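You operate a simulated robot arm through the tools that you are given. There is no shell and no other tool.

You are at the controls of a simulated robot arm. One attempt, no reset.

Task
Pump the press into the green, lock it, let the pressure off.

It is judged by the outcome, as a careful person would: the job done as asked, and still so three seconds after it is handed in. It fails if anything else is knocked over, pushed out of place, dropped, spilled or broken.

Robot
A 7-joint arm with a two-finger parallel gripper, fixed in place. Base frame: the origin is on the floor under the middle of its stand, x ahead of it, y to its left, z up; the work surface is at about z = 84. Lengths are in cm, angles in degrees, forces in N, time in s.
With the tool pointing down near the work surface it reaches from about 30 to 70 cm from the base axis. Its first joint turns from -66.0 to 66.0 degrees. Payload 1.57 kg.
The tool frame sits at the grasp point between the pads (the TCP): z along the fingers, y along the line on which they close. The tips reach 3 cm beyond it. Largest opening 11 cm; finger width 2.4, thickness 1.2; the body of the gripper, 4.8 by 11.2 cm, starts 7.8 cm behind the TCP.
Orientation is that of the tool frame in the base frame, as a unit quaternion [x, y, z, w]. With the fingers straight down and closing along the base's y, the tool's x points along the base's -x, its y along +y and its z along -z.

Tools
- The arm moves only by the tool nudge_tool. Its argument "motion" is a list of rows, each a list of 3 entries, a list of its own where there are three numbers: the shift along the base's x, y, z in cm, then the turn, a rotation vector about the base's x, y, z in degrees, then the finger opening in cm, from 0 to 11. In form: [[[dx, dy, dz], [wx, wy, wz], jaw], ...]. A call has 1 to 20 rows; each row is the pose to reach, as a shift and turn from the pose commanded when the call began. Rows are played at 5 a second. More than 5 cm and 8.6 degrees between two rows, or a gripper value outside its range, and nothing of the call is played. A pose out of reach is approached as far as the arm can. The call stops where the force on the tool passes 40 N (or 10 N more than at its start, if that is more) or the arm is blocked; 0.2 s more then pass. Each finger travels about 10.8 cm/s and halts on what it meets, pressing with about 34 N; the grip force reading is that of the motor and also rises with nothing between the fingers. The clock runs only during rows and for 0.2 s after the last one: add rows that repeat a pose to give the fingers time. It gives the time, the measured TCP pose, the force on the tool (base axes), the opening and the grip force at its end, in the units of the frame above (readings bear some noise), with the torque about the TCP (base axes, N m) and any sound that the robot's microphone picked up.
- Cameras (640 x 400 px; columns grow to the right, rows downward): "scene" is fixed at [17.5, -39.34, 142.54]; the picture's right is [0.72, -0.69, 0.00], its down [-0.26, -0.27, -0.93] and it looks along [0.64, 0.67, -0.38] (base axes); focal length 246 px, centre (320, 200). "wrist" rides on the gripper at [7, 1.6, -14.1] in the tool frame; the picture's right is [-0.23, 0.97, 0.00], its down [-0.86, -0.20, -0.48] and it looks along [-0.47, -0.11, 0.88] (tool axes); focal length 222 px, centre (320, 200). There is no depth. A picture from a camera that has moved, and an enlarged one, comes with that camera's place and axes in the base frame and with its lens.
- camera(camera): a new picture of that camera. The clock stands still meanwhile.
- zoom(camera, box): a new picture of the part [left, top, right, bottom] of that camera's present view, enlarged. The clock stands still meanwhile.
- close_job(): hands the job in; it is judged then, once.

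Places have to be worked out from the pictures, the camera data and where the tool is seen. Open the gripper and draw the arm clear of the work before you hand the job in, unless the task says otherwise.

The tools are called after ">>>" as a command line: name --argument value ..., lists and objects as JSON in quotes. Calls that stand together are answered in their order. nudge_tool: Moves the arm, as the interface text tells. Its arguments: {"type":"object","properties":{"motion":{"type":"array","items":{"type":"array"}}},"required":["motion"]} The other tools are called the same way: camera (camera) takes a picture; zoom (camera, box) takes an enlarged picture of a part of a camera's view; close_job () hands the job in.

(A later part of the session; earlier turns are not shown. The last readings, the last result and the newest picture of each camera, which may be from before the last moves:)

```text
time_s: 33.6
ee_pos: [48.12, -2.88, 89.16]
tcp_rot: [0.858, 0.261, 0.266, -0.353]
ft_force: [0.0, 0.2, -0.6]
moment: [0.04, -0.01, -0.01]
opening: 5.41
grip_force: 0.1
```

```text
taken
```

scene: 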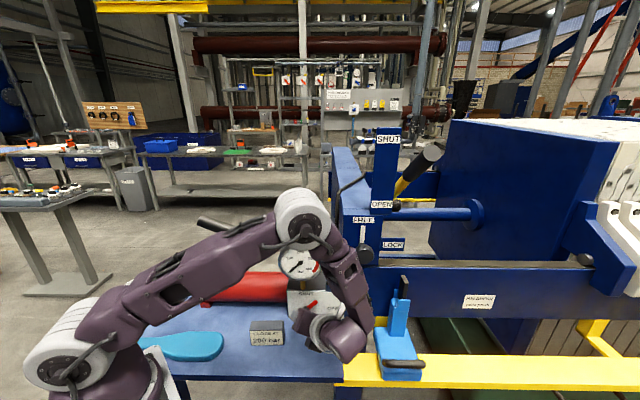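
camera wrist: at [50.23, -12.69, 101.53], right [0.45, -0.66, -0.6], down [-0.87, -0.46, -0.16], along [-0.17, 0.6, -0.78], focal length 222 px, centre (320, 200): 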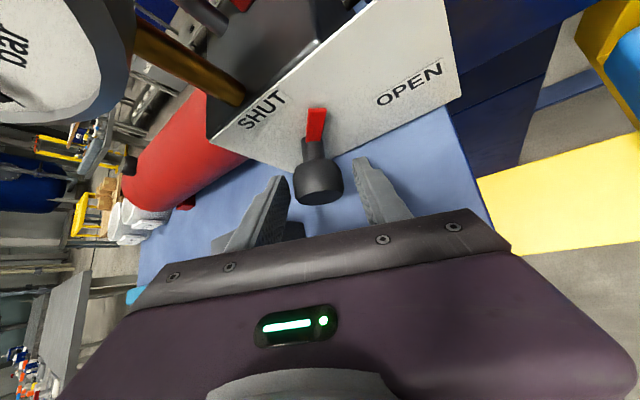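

The red pointer now points diagonally between OPEN and SHUT. I check the sign hasn't been touched before regrasping.

>>> zoom --camera "scene" --box '[180, 200, 360, 360]'

```text
2.50 times, centred on (270, 280) of scene
camera zoom: at [17.5, -39.34, 142.54], right [0.72, -0.69, 0.0], down [-0.26, -0.27, -0.93], along [0.64, 0.67, -0.38], focal length 614 px, centre (445, 0)
```

zoom: 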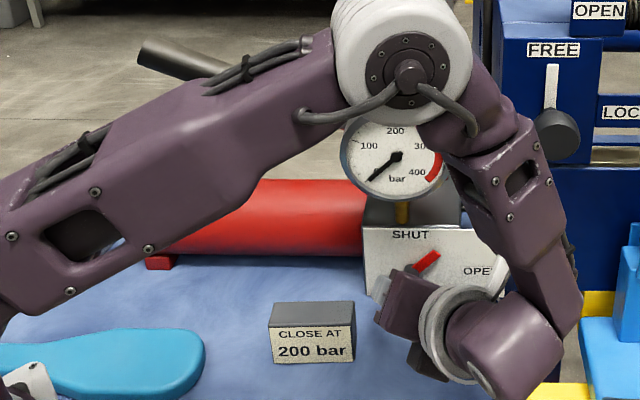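

The sign was nudged about 1 cm left by the finger's flared base at the far end of that swing. I'll now keep the hand within φ = +27° to about -3° to stay clear of it; I grasp again here.

>>> nudge_tool --motion '[[[0, 0, 0], [0, 0, 0], 4.2], [[0, 0, 0], [0, 0, 0], 2.5], [[0, 0, 0], [0, 0, 0], 2.5], [[0, 0, 0], [0, 0, 0], 2.5]]'

```text
time_s: 34.6
ee_pos: [47.89, -2.75, 89.19]
tcp_rot: [0.858, 0.261, 0.266, -0.353]
ft_force: [-9.7, 3.9, 7.2]
moment: [0.16, -0.01, 0.31]
opening: 3.72
grip_force: 43.7
```

Firm grip. I turn 30° more toward SHUT about the knob axis.

>>> nudge_tool --motion '[[[-0.14, 0.14, 0.05], [-5.2, -5.4, 0], 2.5], [[-0.24, 0.23, 0.09], [-10.4, -10.8, 0], 2.5], [[-0.34, 0.33, 0.12], [-15.6, -16.2, 0], 2.5], [[-0.43, 0.42, 0.14], [-20.8, -21.7, 0], 2.5], [[-0.43, 0.42, 0.14], [-20.8, -21.7, 0], 2.5]]'

>>> camera --camera "wrist"

>>> zoom --camera "scene" --box '[180, 200, 360, 360]'

```text
time_s: 35.8
ee_pos: [47.65, -2.59, 89.3]
tcp_rot: [0.842, 0.365, 0.372, -0.137]
ft_force: [21.0, 10.9, -4.5]
moment: [-0.2, 0.09, -0.22]
opening: 3.75
grip_force: 43.9
```

```text
taken
camera wrist: at [44.52, -7.3, 104.15], right [0.59, -0.79, -0.13], down [-0.79, -0.54, -0.3], along [0.17, 0.28, -0.95], focal length 222 px, centre (320, 200)
```

wrist: 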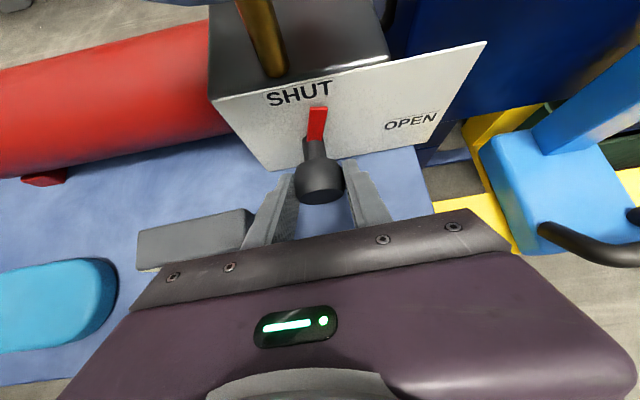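

```text
2.50 times, centred on (270, 280) of scene
camera zoom: at [17.56, -39.3, 142.54], right [0.72, -0.69, 0.0], down [-0.26, -0.27, -0.93], along [0.64, 0.67, -0.38], focal length 614 px, centre (445, 0)
```

zoom: 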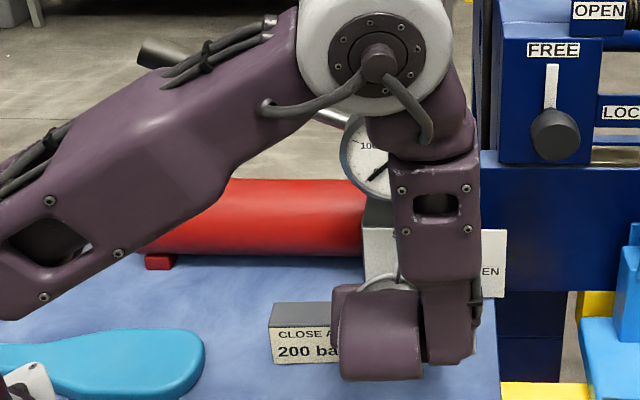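

The pointer is now about 15–20° short of SHUT. I release, swing back 27°, and regrasp for the remainder.

>>> nudge_tool --motion '[[[0, 0, 0], [0, 0, 0], 5.2], [[0, 0, 0], [0, 0, 0], 5.2], [[0.1, -0.1, -0.03], [5.2, 5.4, 0], 5.2], [[0.2, -0.2, -0.06], [10.4, 10.8, 0], 5.2], [[0.3, -0.28, -0.1], [15.6, 16.2, 0], 5.2], [[0.35, -0.34, -0.12], [18.7, 19.5, 0], 5.2], [[0.35, -0.34, -0.12], [18.7, 19.5, 0], 4.2], [[0.35, -0.34, -0.12], [18.7, 19.5, 0], 2.5], [[0.35, -0.34, -0.12], [18.7, 19.5, 0], 2.5], [[0.35, -0.34, -0.12], [18.7, 19.5, 0], 2.5]]'

>>> camera --camera "wrist"

>>> zoom --camera "scene" --box '[180, 200, 360, 360]'

```text
time_s: 38.0
ee_pos: [47.8, -2.86, 89.11]
tcp_rot: [0.859, 0.273, 0.278, -0.332]
ft_force: [-10.3, 2.7, 6.4]
moment: [-0.07, 0.14, 0.55]
opening: 3.71
grip_force: 43.4
```

```text
taken
camera wrist: at [49.55, -12.17, 101.9], right [0.48, -0.68, -0.56], down [-0.87, -0.46, -0.18], along [-0.14, 0.57, -0.81], focal length 222 px, centre (320, 200)
```

wrist: 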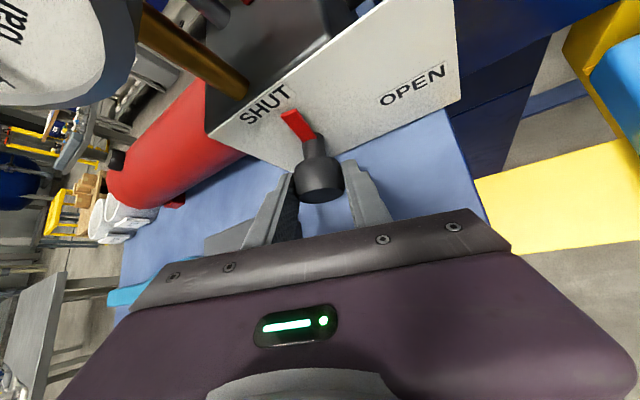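

```text
2.50 times, centred on (270, 280) of scene
camera zoom: at [17.46, -39.33, 142.54], right [0.72, -0.69, 0.0], down [-0.26, -0.27, -0.93], along [0.64, 0.67, -0.38], focal length 614 px, centre (445, 0)
```

zoom: 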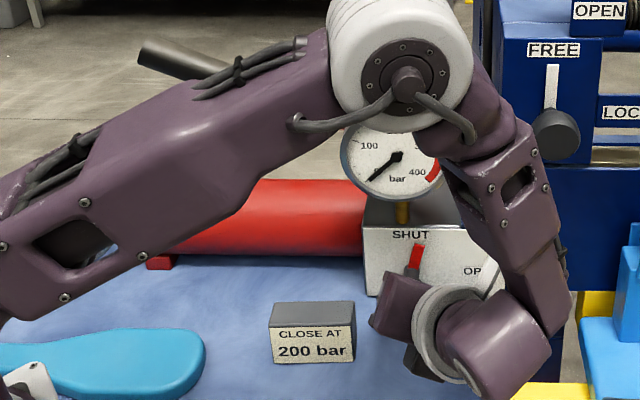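

In the scene view the pointer is about 15° right of vertical. I turn 24° further, watching for the stop.

>>> nudge_tool --motion '[[[-0.12, 0.12, 0.05], [-4.2, -4.3, 0], 2.5], [[-0.2, 0.19, 0.08], [-8.3, -8.7, 0], 2.5], [[-0.28, 0.27, 0.11], [-12.5, -13, 0], 2.5], [[-0.36, 0.34, 0.13], [-16.6, -17.3, 0], 2.5], [[-0.36, 0.34, 0.13], [-16.6, -17.3, 0], 2.5]]'

>>> camera --camera "wrist"

```text
time_s: 39.2
ee_pos: [47.69, -2.67, 89.23]
tcp_rot: [0.847, 0.356, 0.362, -0.159]
ft_force: [10.2, -1.8, -0.9]
moment: [0.16, 0.41, -0.27]
opening: 3.76
grip_force: 43.0
```

```text
taken
camera wrist: at [45.08, -7.89, 104.1], right [0.59, -0.79, -0.18], down [-0.8, -0.53, -0.29], along [0.14, 0.31, -0.94], focal length 222 px, centre (320, 200)
```

wrist: 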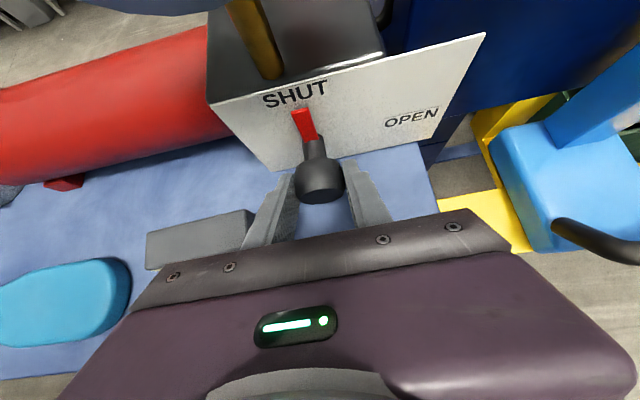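

The pointer looks vertical at SHUT and there's a resisting torque, suggesting the stop. I open and retreat back-and-up, then verify from the scene camera.

>>> nudge_tool --motion '[[[0, 0, 0], [0, 0, 0], 5.2], [[0, 0, 0], [0, 0, 0], 5.2], [[-1, -1, 1.7], [0, 0, 0], 5.2], [[-2, -2.1, 4], [0, 0, 0], 5.2], [[-3, -3.1, 7], [0, 0, 0], 5.2], [[-3, -3.1, 11], [0, 0, 0], 5.2], [[-3, -3.1, 15], [0, 0, 0], 5.2], [[-3, -3.1, 19], [0, 0, 0], 5.2], [[-3, -3.1, 19], [0, 0, 0], 5.2]]'

>>> camera --camera "scene"

>>> zoom --camera "scene" --box '[180, 200, 360, 360]'

>>> camera --camera "wrist"

```text
time_s: 41.2
ee_pos: [44.45, -5.56, 108.48]
tcp_rot: [0.847, 0.356, 0.361, -0.16]
ft_force: [0.3, -0.1, -0.6]
moment: [-0.04, -0.01, 0.02]
opening: 5.19
grip_force: 0.0
```

```text
taken
```

scene: 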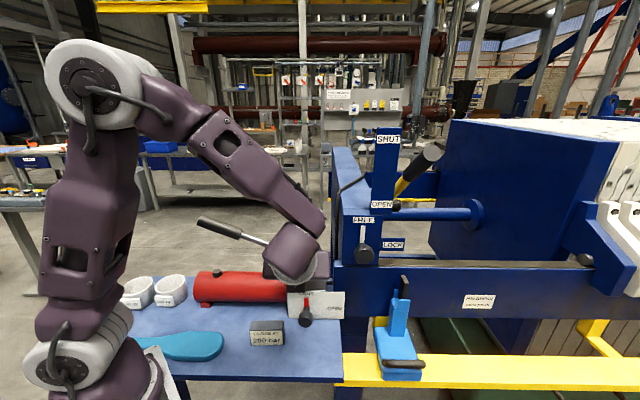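

```text
2.50 times, centred on (270, 280) of scene
camera zoom: at [17.5, -39.34, 142.54], right [0.72, -0.69, 0.0], down [-0.26, -0.27, -0.93], along [0.64, 0.67, -0.38], focal length 614 px, centre (445, 0)
```

zoom: 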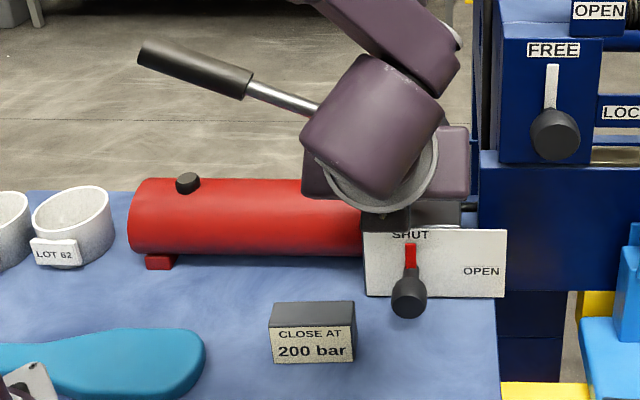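

```text
taken
camera wrist: at [41.92, -10.85, 123.28], right [0.59, -0.79, -0.18], down [-0.8, -0.53, -0.29], along [0.13, 0.31, -0.94], focal length 222 px, centre (320, 200)
```

wrist: 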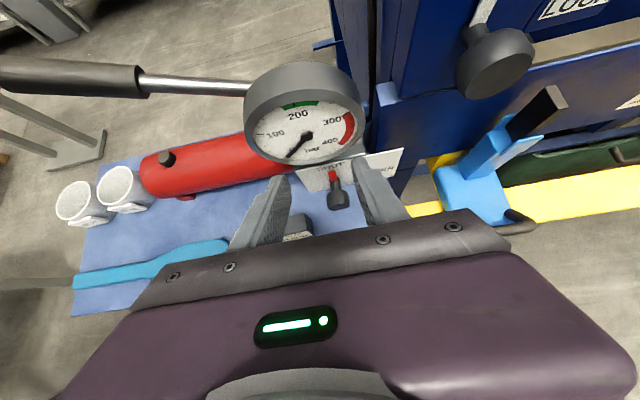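

The pointer stands at SHUT. Now for the pump lever: its grip runs from about (36, 27.4, 111.6) to (43.5, 20.5, 106.8), rising at ~25°. I lift and bring the tool back to vertical first.

>>> nudge_tool --motion '[[[0, 0, 3], [-5.2, 5, 0], 6], [[0, 0, 6], [-10.4, 10, 0], 6], [[0, 0, 9], [-15.7, 15, 0], 6], [[0, 0, 12], [-20.9, 20, 0], 6], [[0, 0, 15], [-26.1, 25, 0], 6], [[0, 1, 18], [-31.4, 30.1, 0], 6], [[0, 1, 18], [-31.4, 30.1, 0], 6]]'

```text
time_s: 42.8
ee_pos: [44.04, -4.77, 126.36]
tcp_rot: [0.921, 0.388, 0.023, -0.013]
ft_force: [0.3, 0.2, -0.3]
moment: [-0.01, 0.0, 0.02]
opening: 5.99
grip_force: 0.0
```

Now I yaw +90° while moving over to above the lever's grip, at about (39.7, 24, 124).

>>> nudge_tool --motion '[[[-0.4, 2.4, 0], [0, 0, 7.5], 7], [[-0.8, 4.8, 0], [0, 0, 15], 7], [[-1.1, 7.2, 0], [0, 0, 22.5], 7], [[-1.4, 9.6, 0], [0, 0, 30], 7], [[-1.8, 12, 0], [0, 0, 37.5], 7], [[-2.2, 14.4, 0], [0, 0, 45], 7], [[-2.6, 16.8, 0], [0, 0, 52.5], 7], [[-3, 19.2, 0], [0, 0, 60], 7], [[-3.3, 21.6, 0], [0, 0, 67.5], 7], [[-3.6, 24, 0], [0, 0, 75], 7], [[-4, 26.4, -1], [0, 0, 82.5], 7], [[-4.3, 28.8, -2.4], [0, 0, 90], 7], [[-4.3, 28.8, -2.4], [0, 0, 90], 7]]'

>>> camera --camera "scene"

>>> camera --camera "wrist"

```text
time_s: 45.6
ee_pos: [40.41, 24.0, 124.01]
tcp_rot: [0.377, 0.926, 0.006, -0.026]
ft_force: [0.1, -0.3, 1.0]
moment: [-0.04, -0.01, 0.01]
opening: 7.01
grip_force: 0.0
```

```text
taken
```

scene: 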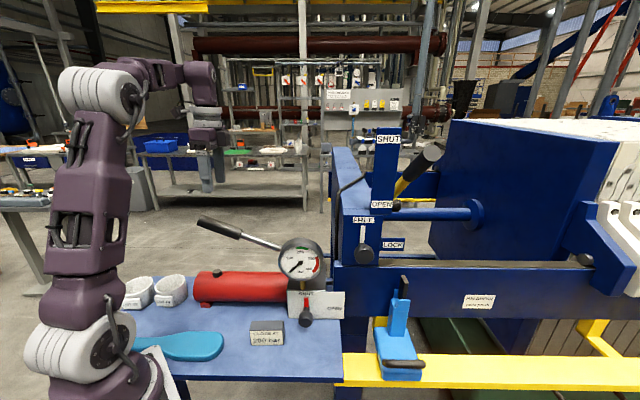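

```text
taken
camera wrist: at [37.06, 29.61, 138.46], right [0.84, 0.54, -0.02], down [0.49, -0.76, 0.43], along [0.22, -0.38, -0.9], focal length 222 px, centre (320, 200)
```

wrist: 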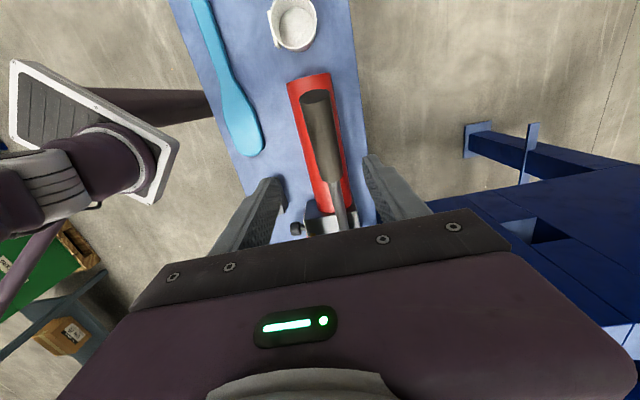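

The grip lies centred under the fingers (lever plane v ≈ 45). I descend to the grip near its outer end, keeping the tips only ~2 cm below its axis.

>>> nudge_tool --motion '[[[-1.2, 1, -3], [0, 0, 0], 7], [[-2.3, 2.1, -6], [0, 0, 0], 7], [[-2.3, 2.1, -9], [0, 0, 0], 7], [[-2.3, 2.1, -12.3], [0, 0, 0], 7], [[-2.3, 2.1, -12.3], [0, 0, 0], 7]]'

>>> camera --camera "wrist"

>>> zoom --camera "scene" --box '[130, 150, 340, 310]'

```text
time_s: 46.8
ee_pos: [37.9, 26.43, 111.69]
tcp_rot: [0.378, 0.925, 0.007, -0.026]
ft_force: [-0.7, 1.4, 0.4]
moment: [-0.01, 0.0, 0.03]
opening: 7.01
grip_force: 0.0
```

```text
taken
camera wrist: at [34.6, 31.95, 126.09], right [0.84, 0.54, -0.02], down [0.49, -0.76, 0.43], along [0.22, -0.38, -0.9], focal length 222 px, centre (320, 200)
```

wrist: 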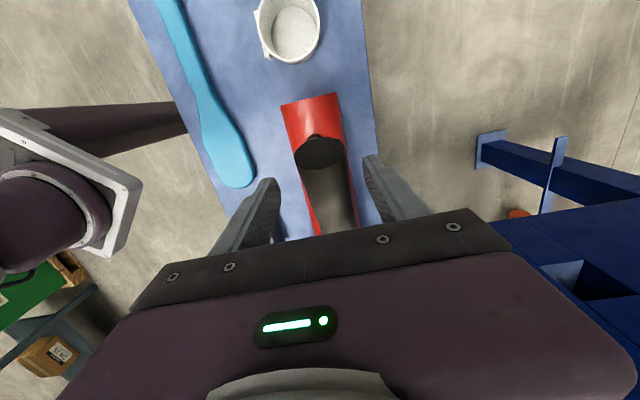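

```text
2.50 times, centred on (235, 230) of scene
camera zoom: at [17.5, -39.34, 142.54], right [0.72, -0.69, 0.0], down [-0.26, -0.27, -0.93], along [0.64, 0.67, -0.38], focal length 614 px, centre (532, 125)
```

zoom: 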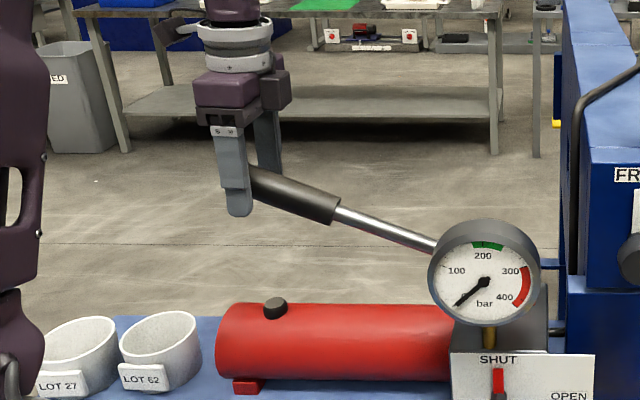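

The fingers straddle the grip near its outer end; the axis is slightly right of centre and about level with the TCP. I adjust (+0.8 along the lever, +0.3 across, +1 up) and close on it.

>>> nudge_tool --motion '[[[0.78, -0.35, 0.9], [0, 0, 0], 7], [[0.78, -0.35, 0.9], [0, 0, 0], 4.5], [[0.78, -0.35, 0.9], [0, 0, 0], 2], [[0.78, -0.35, 0.9], [0, 0, 0], 2], [[0.78, -0.35, 0.9], [0, 0, 0], 2]]'

>>> zoom --camera "scene" --box '[130, 150, 340, 310]'

>>> camera --camera "wrist"

```text
time_s: 48.0
ee_pos: [38.85, 26.22, 112.35]
tcp_rot: [0.378, 0.925, 0.009, -0.025]
ft_force: [21.9, 19.9, -2.6]
moment: [0.26, -0.34, -0.62]
opening: 3.58
grip_force: 42.5
```

```text
2.50 times, centred on (235, 230) of scene
camera zoom: at [17.57, -39.27, 142.54], right [0.72, -0.69, 0.0], down [-0.26, -0.27, -0.93], along [0.64, 0.67, -0.38], focal length 614 px, centre (532, 125)
```

zoom: 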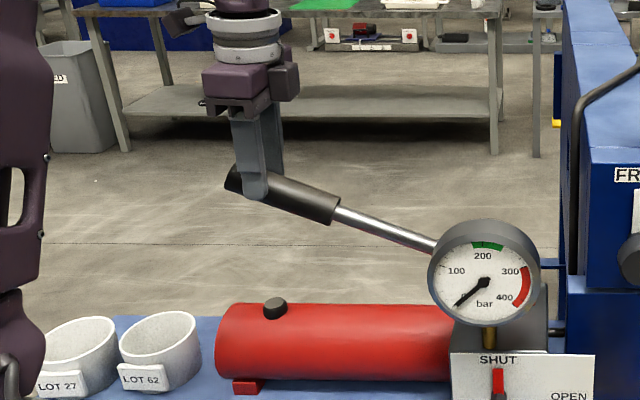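

```text
taken
camera wrist: at [35.54, 31.65, 126.91], right [0.84, 0.54, -0.01], down [0.49, -0.76, 0.43], along [0.22, -0.37, -0.9], focal length 222 px, centre (320, 200)
```

wrist: 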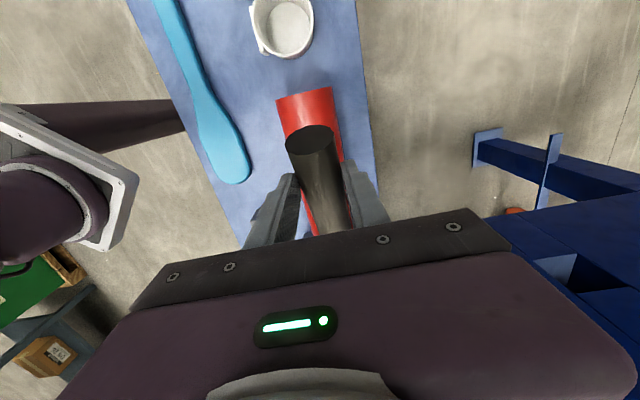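

Gripped (3.58 cm) with a 30 N side load toward +v. I shift +0.3 cm that way to relieve it.

>>> nudge_tool --motion '[[[0.1, 0.1, 0], [0, 0, 0], 2], [[0.2, 0.22, 0], [0, 0, 0], 2], [[0.2, 0.22, 0], [0, 0, 0], 2]]'

```text
time_s: 48.8
ee_pos: [38.91, 26.29, 112.36]
tcp_rot: [0.379, 0.925, 0.006, -0.027]
ft_force: [9.9, 11.1, -12.8]
moment: [0.24, -0.32, -0.14]
opening: 3.54
grip_force: 42.6
```

Halved; another small shift to center it.

>>> nudge_tool --motion '[[[0.1, 0.1, 0], [0, 0, 0], 2], [[0.19, 0.21, 0], [0, 0, 0], 2], [[0.19, 0.21, 0], [0, 0, 0], 2]]'

```text
time_s: 49.6
ee_pos: [38.87, 26.25, 112.42]
tcp_rot: [0.378, 0.925, 0.005, -0.028]
ft_force: [-10.1, -6.7, -18.0]
moment: [-0.41, 0.28, -0.11]
opening: 3.58
grip_force: 42.1
```

Centred within a few newtons. I start a slow down-stroke along the lever's estimated arc (pivot near u≈37, z≈98.5, radius ≈30), about 15°, and watch force and gauge.

>>> nudge_tool --motion '[[[-0.47, 0.32, -1.24], [0, 0, 0], 2], [[-0.83, 0.66, -2.46], [0, 0, 0], 2], [[-1.14, 0.95, -3.69], [0, 0, 0], 2], [[-1.41, 1.22, -4.94], [0, 0, 0], 2], [[-1.64, 1.44, -6.21], [0, 0, 0], 2], [[-1.84, 1.63, -7.49], [0, 0, 0], 2]]'

>>> zoom --camera "scene" --box '[130, 150, 340, 310]'

```text
time_s: 51.0
ee_pos: [37.22, 27.9, 105.22]
tcp_rot: [0.378, 0.925, 0.009, -0.025]
ft_force: [10.8, -8.2, 5.4]
moment: [-1.05, -0.96, -0.61]
opening: 3.58
grip_force: 43.3
```

```text
2.50 times, centred on (235, 230) of scene
camera zoom: at [17.52, -39.36, 142.52], right [0.72, -0.69, 0.0], down [-0.26, -0.27, -0.93], along [0.64, 0.67, -0.38], focal length 614 px, centre (532, 125)
```

zoom: 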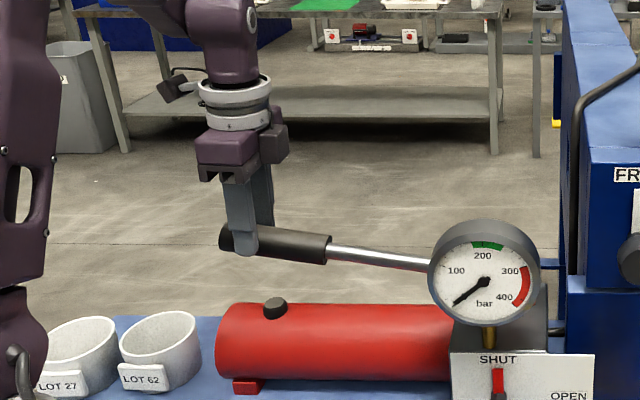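

The lever came down from ~21° to ~8° easily; gauge still at 0. The lever pivot seems a little higher than I assumed (z≈101). I continue down, correcting the arc, to find the bottom of the stroke.

>>> nudge_tool --motion '[[[0.1, -0.09, -1.1], [0, 0, 0], 2], [[0.14, -0.13, -2.2], [0, 0, 0], 2], [[0.18, -0.17, -3.3], [0, 0, 0], 2], [[0.22, -0.21, -4.4], [0, 0, 0], 2], [[0.28, -0.27, -5.4], [0, 0, 0], 2]]'

>>> zoom --camera "scene" --box '[130, 150, 340, 310]'

>>> camera --camera "scene"

```text
time_s: 52.2
ee_pos: [37.62, 27.56, 99.54]
tcp_rot: [0.38, 0.925, 0.007, -0.025]
ft_force: [-7.5, -9.2, 10.1]
moment: [-0.42, -0.13, -0.36]
opening: 3.58
grip_force: 25.7
```

```text
2.50 times, centred on (235, 230) of scene
camera zoom: at [17.46, -39.37, 142.53], right [0.72, -0.69, 0.0], down [-0.26, -0.27, -0.93], along [0.64, 0.67, -0.38], focal length 614 px, centre (532, 125)
```

zoom: 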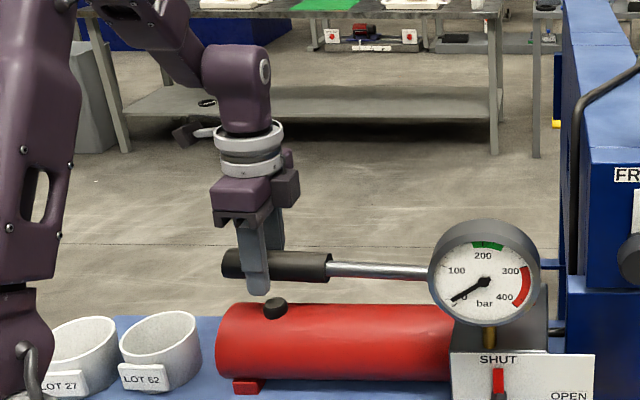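

```text
taken
```

scene: 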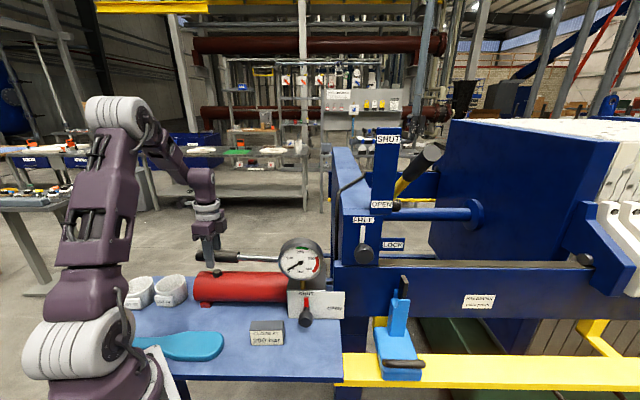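

The lever has reached about 3° and seems to have stopped there (fingers slid down slightly on the grip, tips near the cap). I read the gauge closely.

>>> zoom --camera "scene" --box '[270, 230, 340, 290]'

>>> camera --camera "wrist"

```text
6.67 times, centred on (305, 260) of scene
camera zoom: at [17.46, -39.37, 142.53], right [0.72, -0.69, 0.0], down [-0.26, -0.27, -0.93], along [0.64, 0.67, -0.38], focal length 1638 px, centre (420, -200)
```

zoom: 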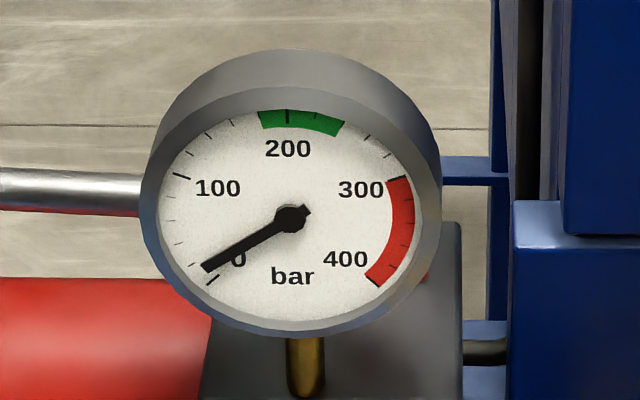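

```text
taken
camera wrist: at [34.27, 33.06, 114.12], right [0.84, 0.53, -0.02], down [0.49, -0.76, 0.44], along [0.22, -0.38, -0.9], focal length 222 px, centre (320, 200)
```

wrist: 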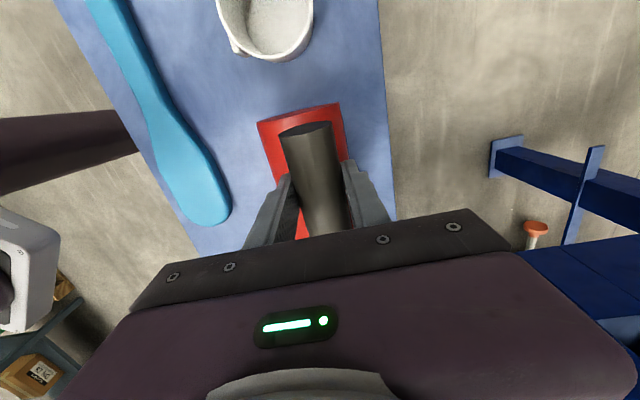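

About 12 bar after the first full stroke: the pump works. Green spans roughly 175–245 bar. Now the up-stroke along the arc (to ~21°), with slight over-travel to re-seat the fingers on the grip.

>>> nudge_tool --motion '[[[0.02, -0.15, 1.53], [0, 0, 0], 2], [[0.16, -0.29, 3.05], [0, 0, 0], 2], [[0.36, -0.49, 4.56], [0, 0, 0], 2], [[0.62, -0.73, 6.05], [0, 0, 0], 2], [[0.93, -1.03, 7.52], [0, 0, 0], 2], [[1.31, -1.39, 8.97], [0, 0, 0], 2], [[1.31, -1.39, 10.2], [0, 0, 0], 2], [[1.31, -1.39, 11.2], [0, 0, 0], 2]]'

>>> zoom --camera "scene" --box '[130, 150, 340, 310]'

```text
time_s: 54.0
ee_pos: [38.95, 26.06, 110.85]
tcp_rot: [0.378, 0.925, 0.005, -0.026]
ft_force: [-4.3, -15.2, -27.9]
moment: [-0.2, 0.05, -0.22]
opening: 3.56
grip_force: 42.3
```

```text
2.50 times, centred on (235, 230) of scene
camera zoom: at [17.52, -39.36, 142.53], right [0.72, -0.69, 0.0], down [-0.26, -0.27, -0.93], along [0.64, 0.67, -0.38], focal length 614 px, centre (532, 125)
```

zoom: 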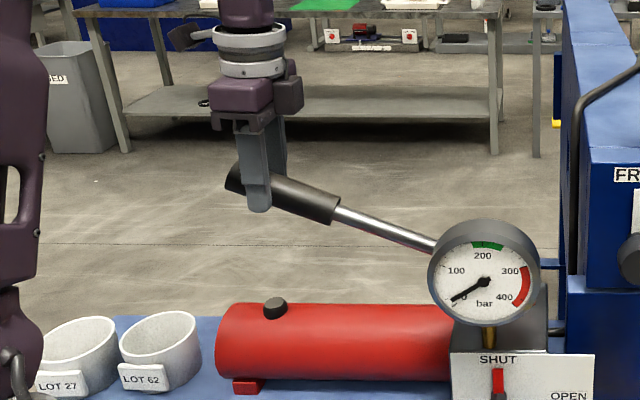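

At the top stop with the fingers re-seated. Down-stroke again, then read the gauge and force to learn the gain per stroke.

>>> nudge_tool --motion '[[[-0.45, 0.29, -1.45], [0, 0, 0], 2], [[-0.76, 0.59, -2.92], [0, 0, 0], 2], [[-1.02, 0.84, -4.41], [0, 0, 0], 2], [[-1.22, 1.03, -5.91], [0, 0, 0], 2], [[-1.36, 1.17, -7.44], [0, 0, 0], 2], [[-1.45, 1.25, -8.97], [0, 0, 0], 2], [[-1.48, 1.28, -9.8], [0, 0, 0], 2]]'

>>> zoom --camera "scene" --box '[130, 150, 340, 310]'

>>> zoom --camera "scene" --box '[270, 230, 340, 290]'

```text
time_s: 55.6
ee_pos: [37.38, 27.61, 100.99]
tcp_rot: [0.379, 0.925, 0.008, -0.025]
ft_force: [11.1, 11.9, 8.8]
moment: [-0.82, -0.96, -0.64]
opening: 3.55
grip_force: 42.7
```

```text
2.50 times, centred on (235, 230) of scene
camera zoom: at [17.51, -39.31, 142.54], right [0.72, -0.69, 0.0], down [-0.26, -0.27, -0.93], along [0.64, 0.67, -0.38], focal length 614 px, centre (532, 125)
```

zoom: 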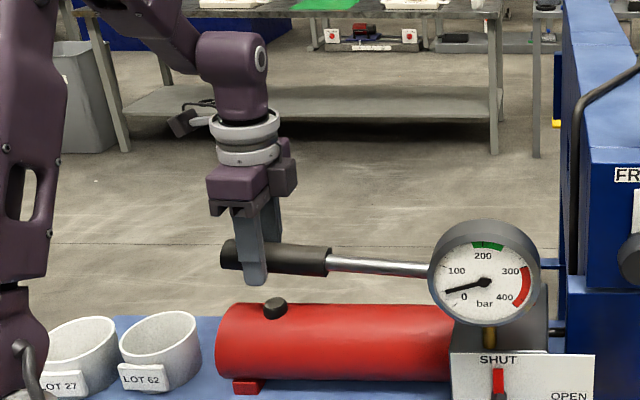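

```text
6.67 times, centred on (305, 260) of scene
camera zoom: at [17.51, -39.31, 142.54], right [0.72, -0.69, 0.0], down [-0.26, -0.27, -0.93], along [0.64, 0.67, -0.38], focal length 1638 px, centre (420, -200)
```

zoom: 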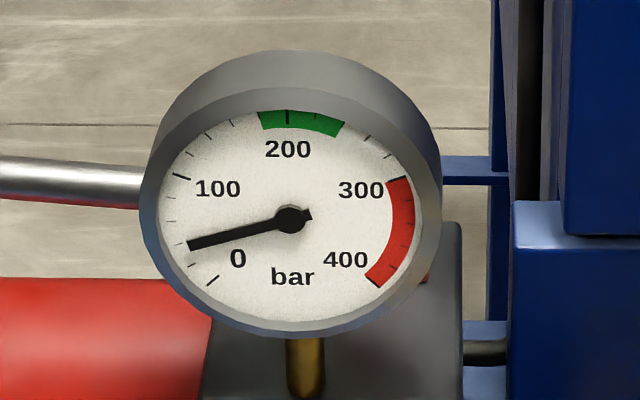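

Gauge is now about 45 bar, so roughly 33 bar per full stroke and low force. I do an up-stroke and down-stroke in one go.

>>> nudge_tool --motion '[[[0.17, 0, 1.53], [0, 0, 0], 2], [[0.31, -0.14, 3.05], [0, 0, 0], 2], [[0.51, -0.34, 4.56], [0, 0, 0], 2], [[0.77, -0.58, 6.05], [0, 0, 0], 2], [[1.08, -0.88, 7.52], [0, 0, 0], 2], [[1.46, -1.24, 8.97], [0, 0, 0], 2], [[1.46, -1.24, 9.8], [0, 0, 0], 2], [[1.46, -1.24, 9.2], [0, 0, 0], 2], [[1.08, -0.88, 7.52], [0, 0, 0], 2], [[0.77, -0.58, 6.05], [0, 0, 0], 2], [[0.51, -0.34, 4.56], [0, 0, 0], 2], [[0.31, -0.14, 3.05], [0, 0, 0], 2], [[0.17, 0, 1.53], [0, 0, 0], 2], [[0.08, 0.08, 0], [0, 0, 0], 2], [[0.08, 0.08, -0.2], [0, 0, 0], 2]]'

>>> zoom --camera "scene" --box '[130, 150, 340, 310]'

>>> zoom --camera "scene" --box '[270, 230, 340, 290]'

```text
time_s: 58.8
ee_pos: [37.47, 27.66, 100.77]
tcp_rot: [0.378, 0.925, 0.006, -0.026]
ft_force: [-10.4, -0.3, 7.9]
moment: [-0.78, -0.65, -0.46]
opening: 3.57
grip_force: 42.9
```

```text
2.50 times, centred on (235, 230) of scene
camera zoom: at [17.45, -39.34, 142.54], right [0.72, -0.69, 0.0], down [-0.26, -0.27, -0.93], along [0.64, 0.67, -0.38], focal length 614 px, centre (532, 125)
```

zoom: 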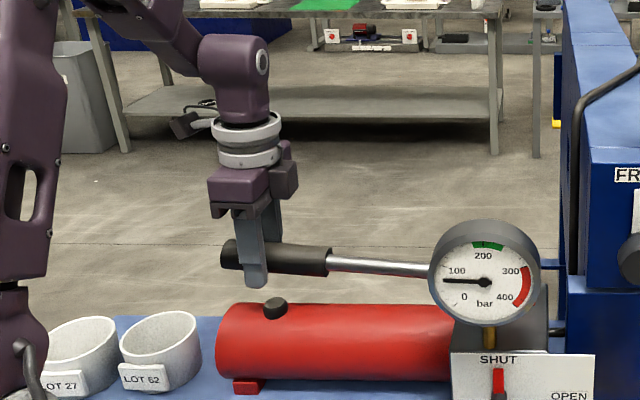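

```text
6.67 times, centred on (305, 260) of scene
camera zoom: at [17.45, -39.34, 142.54], right [0.72, -0.69, 0.0], down [-0.26, -0.27, -0.93], along [0.64, 0.67, -0.38], focal length 1638 px, centre (420, -200)
```

zoom: 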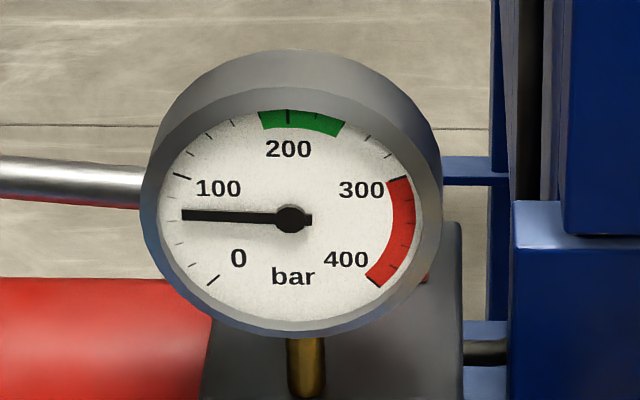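

About 70 bar now (≈25 per stroke). I do two more full cycles.

>>> nudge_tool --motion '[[[0.13, -0.19, 2.3], [0, 0, 0], 2], [[0.4, -0.46, 4.6], [0, 0, 0], 2], [[0.84, -0.87, 6.9], [0, 0, 0], 2], [[1.36, -1.37, 9.0], [0, 0, 0], 2], [[1.36, -1.37, 9.8], [0, 0, 0], 2], [[0.84, -0.87, 6.9], [0, 0, 0], 2], [[0.4, -0.46, 4.6], [0, 0, 0], 2], [[0.13, -0.19, 2.3], [0, 0, 0], 2], [[-0.03, -0.04, 0], [0, 0, 0], 2], [[-0.03, -0.04, -0.2], [0, 0, 0], 2], [[0.13, -0.19, 2.3], [0, 0, 0], 2], [[0.4, -0.46, 4.6], [0, 0, 0], 2], [[0.84, -0.87, 6.9], [0, 0, 0], 2], [[1.36, -1.37, 9.0], [0, 0, 0], 2], [[1.36, -1.37, 9.8], [0, 0, 0], 2], [[0.84, -0.87, 6.9], [0, 0, 0], 2], [[0.4, -0.46, 4.6], [0, 0, 0], 2], [[0.13, -0.19, 2.3], [0, 0, 0], 2], [[-0.03, -0.04, 0], [0, 0, 0], 2], [[-0.03, -0.04, -0.3], [0, 0, 0], 2]]'

>>> zoom --camera "scene" --box '[130, 150, 340, 310]'

>>> zoom --camera "scene" --box '[270, 230, 340, 290]'

```text
time_s: 63.0
ee_pos: [37.45, 27.65, 100.59]
tcp_rot: [0.378, 0.925, 0.007, -0.025]
ft_force: [-6.8, 3.9, 8.6]
moment: [-0.82, -0.72, -0.55]
opening: 3.56
grip_force: 42.6
```

```text
2.50 times, centred on (235, 230) of scene
camera zoom: at [17.46, -39.33, 142.54], right [0.72, -0.69, 0.0], down [-0.26, -0.27, -0.93], along [0.64, 0.67, -0.38], focal length 614 px, centre (532, 125)
```

zoom: 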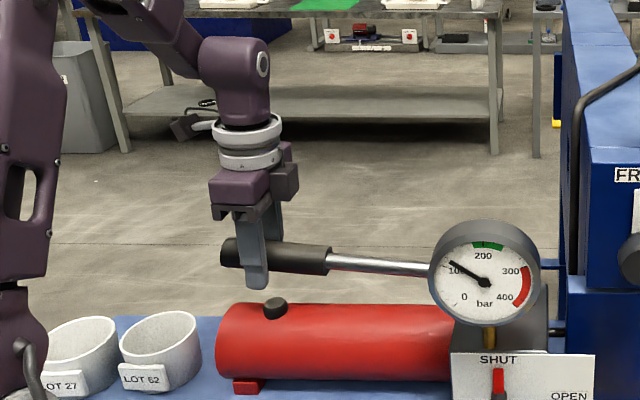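

```text
6.67 times, centred on (305, 260) of scene
camera zoom: at [17.46, -39.33, 142.54], right [0.72, -0.69, 0.0], down [-0.26, -0.27, -0.93], along [0.64, 0.67, -0.38], focal length 1638 px, centre (420, -200)
```

zoom: 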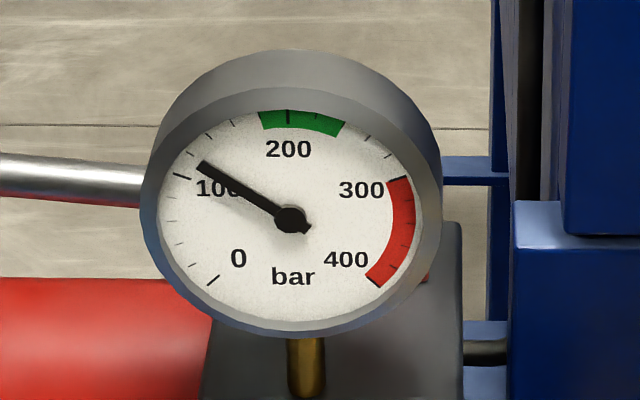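

About 115 bar. Two more cycles.

>>> nudge_tool --motion '[[[0.16, -0.15, 2.3], [0, 0, 0], 2], [[0.43, -0.42, 4.6], [0, 0, 0], 2], [[0.87, -0.83, 6.9], [0, 0, 0], 2], [[1.39, -1.33, 9.0], [0, 0, 0], 2], [[1.39, -1.33, 10.0], [0, 0, 0], 2], [[0.87, -0.83, 6.9], [0, 0, 0], 2], [[0.43, -0.42, 4.6], [0, 0, 0], 2], [[0.16, -0.15, 2.3], [0, 0, 0], 2], [[0, 0, 0], [0, 0, 0], 2], [[0, 0, -0.1], [0, 0, 0], 2], [[0.16, -0.15, 2.3], [0, 0, 0], 2], [[0.43, -0.42, 4.6], [0, 0, 0], 2], [[0.87, -0.83, 6.9], [0, 0, 0], 2], [[1.39, -1.33, 9.0], [0, 0, 0], 2], [[1.39, -1.33, 10.0], [0, 0, 0], 2], [[0.87, -0.83, 6.9], [0, 0, 0], 2], [[0.43, -0.42, 4.6], [0, 0, 0], 2], [[0.16, -0.15, 2.3], [0, 0, 0], 2], [[0, 0, 0], [0, 0, 0], 2], [[0, 0, -0.2], [0, 0, 0], 2]]'

>>> zoom --camera "scene" --box '[130, 150, 340, 310]'

>>> zoom --camera "scene" --box '[270, 230, 340, 290]'

```text
time_s: 67.2
ee_pos: [37.48, 27.65, 100.36]
tcp_rot: [0.378, 0.925, 0.007, -0.026]
ft_force: [-13.9, 10.4, 8.0]
moment: [-0.63, -0.53, -1.02]
opening: 3.59
grip_force: 42.7
```

```text
2.50 times, centred on (235, 230) of scene
camera zoom: at [17.44, -39.31, 142.55], right [0.72, -0.69, 0.0], down [-0.26, -0.27, -0.93], along [0.64, 0.67, -0.38], focal length 614 px, centre (532, 125)
```

zoom: 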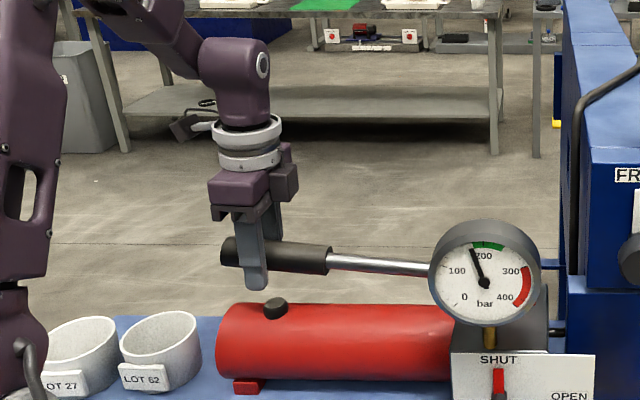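

```text
6.67 times, centred on (305, 260) of scene
camera zoom: at [17.44, -39.31, 142.55], right [0.72, -0.69, 0.0], down [-0.26, -0.27, -0.93], along [0.64, 0.67, -0.38], focal length 1638 px, centre (420, -200)
```

zoom: 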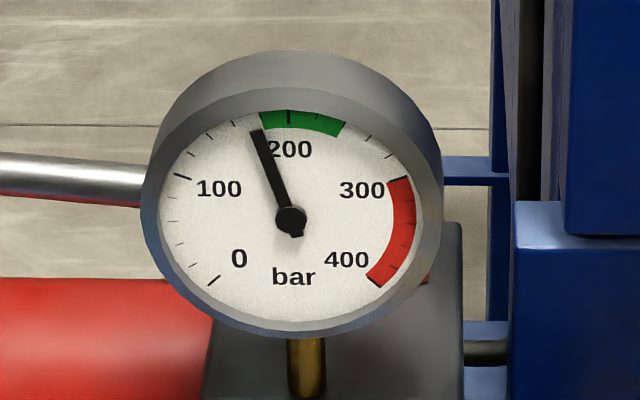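

About 170–175 bar: just short of the green. One more full cycle should land near 200.

>>> nudge_tool --motion '[[[0.1, -0.1, 2.3], [0, 0, 0], 2], [[0.35, -0.34, 4.6], [0, 0, 0], 2], [[0.8, -0.76, 6.9], [0, 0, 0], 2], [[1.32, -1.26, 9.0], [0, 0, 0], 2], [[1.32, -1.26, 10.0], [0, 0, 0], 2], [[0.8, -0.76, 6.9], [0, 0, 0], 2], [[0.35, -0.34, 4.6], [0, 0, 0], 2], [[0.1, -0.1, 2.3], [0, 0, 0], 2], [[-0.05, 0.05, 0.2], [0, 0, 0], 2], [[-0.05, 0.05, 0.2], [0, 0, 0], 2]]'

>>> zoom --camera "scene" --box '[130, 150, 340, 310]'

>>> zoom --camera "scene" --box '[270, 230, 340, 290]'

```text
time_s: 69.4
ee_pos: [37.23, 27.67, 100.53]
tcp_rot: [0.378, 0.925, 0.008, -0.026]
ft_force: [3.0, 11.7, 6.9]
moment: [-0.53, -0.62, -0.91]
opening: 3.59
grip_force: 42.8
```

```text
2.50 times, centred on (235, 230) of scene
camera zoom: at [17.5, -39.31, 142.54], right [0.72, -0.69, 0.0], down [-0.26, -0.27, -0.93], along [0.64, 0.67, -0.38], focal length 614 px, centre (532, 125)
```

zoom: 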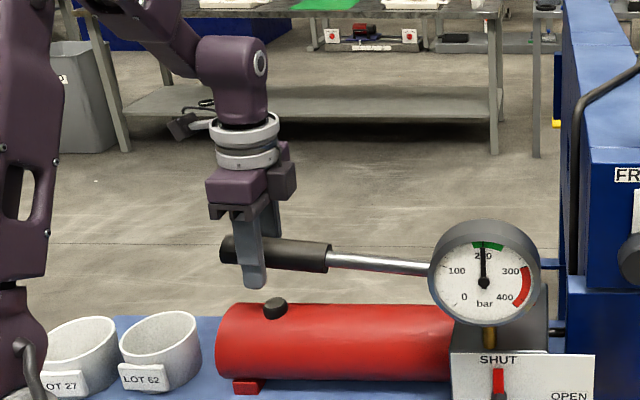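

```text
6.67 times, centred on (305, 260) of scene
camera zoom: at [17.5, -39.31, 142.54], right [0.72, -0.69, 0.0], down [-0.26, -0.27, -0.93], along [0.64, 0.67, -0.38], focal length 1638 px, centre (420, -200)
```

zoom: 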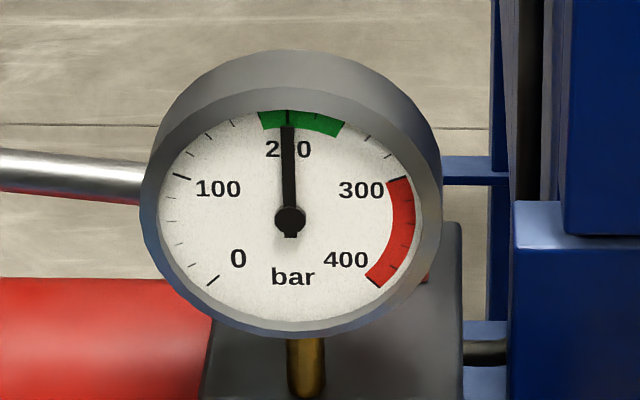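

Gauge reads 200 bar, in the green. I release the lever and lift straight up, then check the scene.

>>> nudge_tool --motion '[[[0, 0, 0], [0, 0, 0], 6], [[0, 0, 0], [0, 0, 0], 7], [[0, 0, 3], [0, 0, 0], 7], [[0, 0, 7], [0, 0, 0], 7], [[0, 0, 11], [0, 0, 0], 7], [[0, 0, 15], [0, 0, 0], 7], [[0, 0, 19], [0, 0, 0], 7], [[0, 0, 23], [0, 0, 0], 7], [[0, 0, 26], [0, 0, 0], 7]]'

>>> camera --camera "scene"

>>> zoom --camera "scene" --box '[270, 230, 340, 290]'

>>> zoom --camera "scene" --box '[320, 110, 500, 270]'

```text
time_s: 71.4
ee_pos: [37.42, 27.96, 126.36]
tcp_rot: [0.379, 0.925, 0.006, -0.027]
ft_force: [0.0, -0.7, 0.0]
moment: [0.0, 0.03, -0.01]
opening: 7.0
grip_force: 0.0
```

```text
taken
```

scene: 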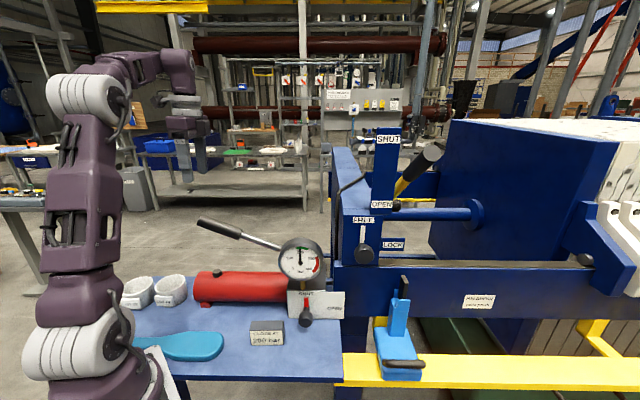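

```text
6.67 times, centred on (305, 260) of scene
camera zoom: at [17.5, -39.34, 142.54], right [0.72, -0.69, 0.0], down [-0.26, -0.27, -0.93], along [0.64, 0.67, -0.38], focal length 1638 px, centre (420, -200)
```

zoom: 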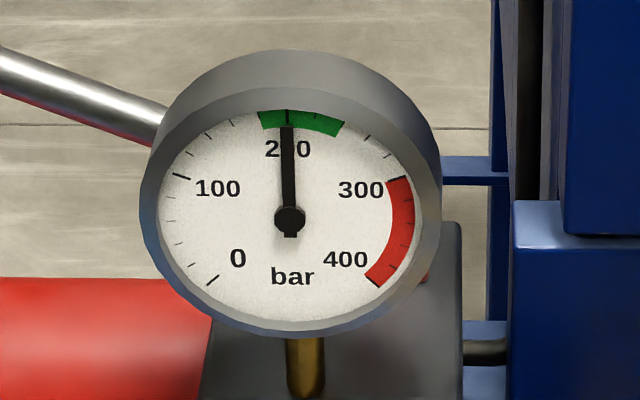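

```text
2.50 times, centred on (410, 190) of scene
camera zoom: at [17.5, -39.34, 142.54], right [0.72, -0.69, 0.0], down [-0.26, -0.27, -0.93], along [0.64, 0.67, -0.38], focal length 614 px, centre (95, 225)
```

zoom: 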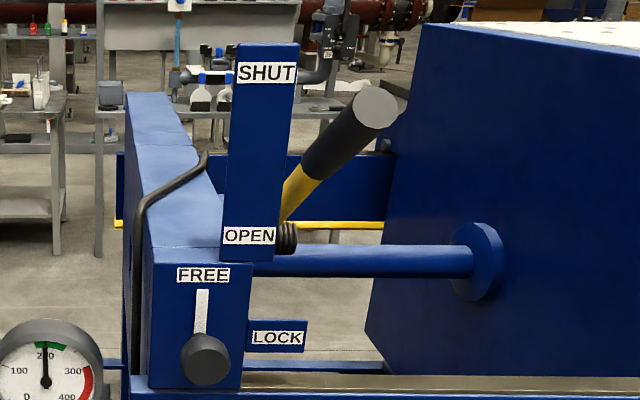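

Pressure holds at 200 bar and the lever sprang back up on its own. Next is the lock knob at about (60, -10.6, 108). I move back over to the panel side with the -90° yaw, staying high.

>>> nudge_tool --motion '[[[0.5, -2.7, 0], [0, 0, -7.5], 7], [[1.1, -5.4, 0], [0, 0, -15], 7], [[1.6, -8.2, 0], [0, 0, -22.5], 7], [[2.2, -10.9, 0], [0, 0, -30], 7], [[2.7, -13.6, 0], [0, 0, -37.5], 6], [[3.3, -16.4, 0], [0, 0, -45], 6], [[3.8, -19.1, 0], [0, 0, -52.5], 6], [[4.4, -21.8, 0], [0, 0, -60], 6], [[4.9, -24.6, 0], [0, 0, -67.5], 6], [[5.5, -27.3, 0], [0, 0, -75], 6], [[6, -30, 0], [0, 0, -82.5], 6], [[6.6, -32.7, 0], [0, 0, -90], 6], [[6.6, -32.7, 0], [0, 0, -90], 6]]'

>>> zoom --camera "scene" --box '[270, 230, 340, 290]'

```text
time_s: 74.2
ee_pos: [43.92, -4.84, 126.49]
tcp_rot: [0.922, 0.386, 0.023, -0.013]
ft_force: [-0.3, -0.1, -0.1]
moment: [0.0, -0.01, -0.02]
opening: 6.01
grip_force: 0.1
```

```text
6.67 times, centred on (305, 260) of scene
camera zoom: at [17.5, -39.34, 142.54], right [0.72, -0.69, 0.0], down [-0.26, -0.27, -0.93], along [0.64, 0.67, -0.38], focal length 1638 px, centre (420, -200)
```

zoom: 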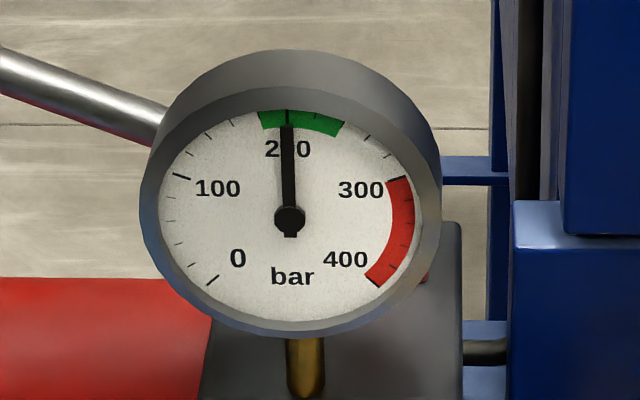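

Pressure still 200 bar. Now I tilt to 30° below horizontal and move to a stand-off about 12 cm in front of the lock knob.

>>> nudge_tool --motion '[[[0.3, -1.6, 0], [5.2, -4.9, 0], 6], [[0.8, -3.4, -0.5], [10.3, -9.9, 0], 6], [[1.6, -5.2, -1], [15.5, -14.8, 0], 6], [[2.6, -7, -2], [20.6, -19.7, 0], 6], [[3.8, -8.8, -3.5], [25.8, -24.6, 0], 6], [[5, -10.6, -5.5], [30.9, -29.6, 0], 6], [[6.5, -12, -8], [36.1, -34.5, 0], 6], [[8, -13, -10.5], [41.2, -39.4, 0], 6], [[9.1, -13.3, -12.6], [41.2, -39.4, 0], 6], [[9.1, -13.3, -12.6], [41.2, -39.4, 0], 6]]'

>>> camera --camera "wrist"

>>> camera --camera "scene"

```text
time_s: 76.4
ee_pos: [53.11, -17.99, 113.95]
tcp_rot: [0.797, 0.336, 0.459, -0.203]
ft_force: [0.4, 0.3, 0.0]
moment: [-0.03, -0.04, -0.03]
opening: 6.02
grip_force: 0.1
```

```text
taken
camera wrist: at [48.28, -25.71, 127.02], right [0.62, -0.75, -0.21], down [-0.73, -0.46, -0.5], along [0.28, 0.47, -0.84], focal length 222 px, centre (320, 200)
```

wrist: 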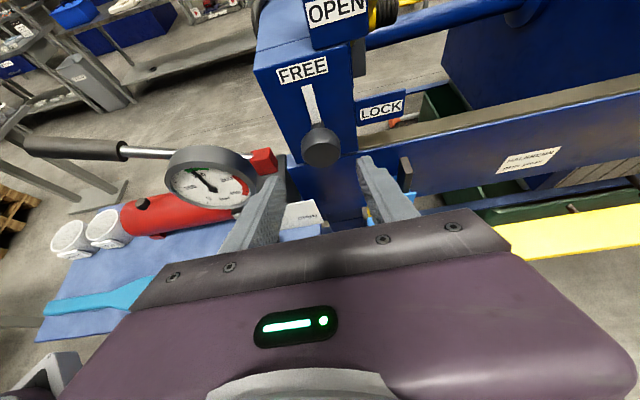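

```text
taken
```

scene: 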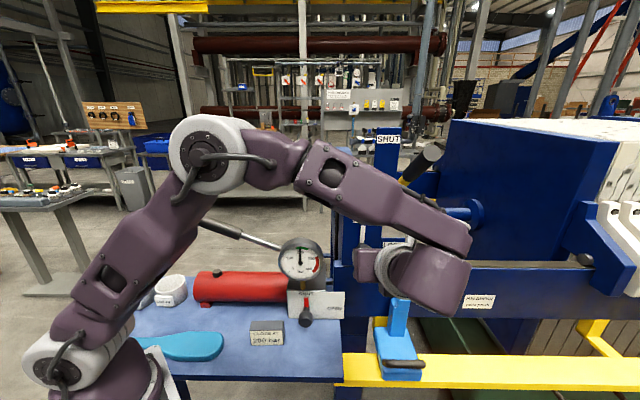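

The lock knob is clearly visible and larger (≈5 cm). I open to 7.5 and roll the hand -40° about the knob's axis at a 10 cm stand-off, so the 90° clockwise turn can be made in one or two grasps.

>>> nudge_tool --motion '[[[-0.1, 0.8, -0.5], [-5.5, -5.8, 0], 7.5], [[-0.3, 1.6, -1.1], [-11.1, -11.6, 0], 7.5], [[-0.4, 2.4, -1.7], [-16.6, -17.3, 0], 7.5], [[-0.6, 3.2, -2.3], [-22.2, -23.1, 0], 7.5], [[-0.7, 4.05, -2.85], [-27.7, -28.9, 0], 7.5], [[-0.7, 4.05, -2.85], [-27.7, -28.9, 0], 7.5]]'

>>> camera --camera "wrist"

>>> camera --camera "scene"

```text
time_s: 77.8
ee_pos: [52.19, -14.25, 110.98]
tcp_rot: [0.684, 0.475, 0.548, 0.082]
ft_force: [-0.3, 0.3, -0.2]
moment: [0.0, 0.01, -0.04]
opening: 7.53
grip_force: 0.0
```

```text
taken
camera wrist: at [41.08, -15.83, 122.2], right [0.56, -0.69, 0.46], down [-0.47, -0.72, -0.52], along [0.69, 0.07, -0.72], focal length 222 px, centre (320, 200)
```

wrist: 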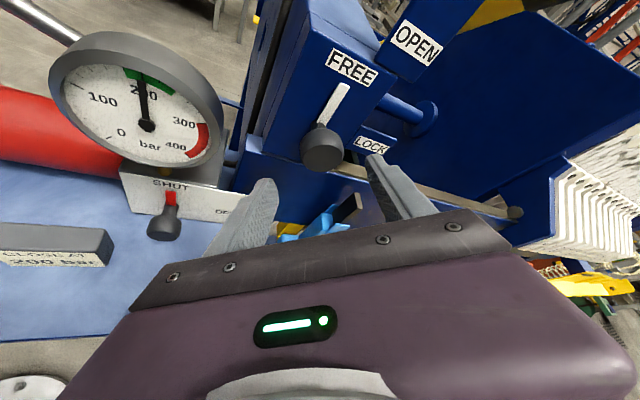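

```text
taken
```

scene: 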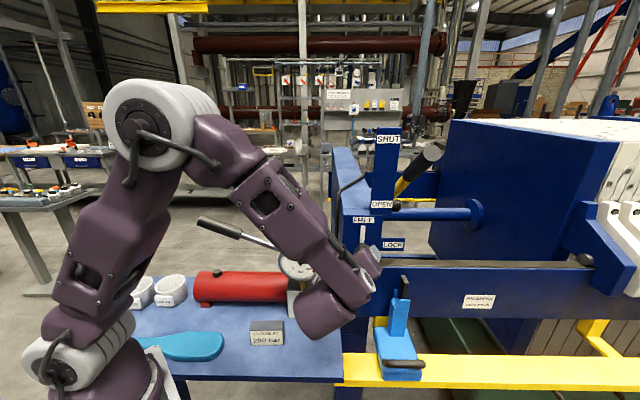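

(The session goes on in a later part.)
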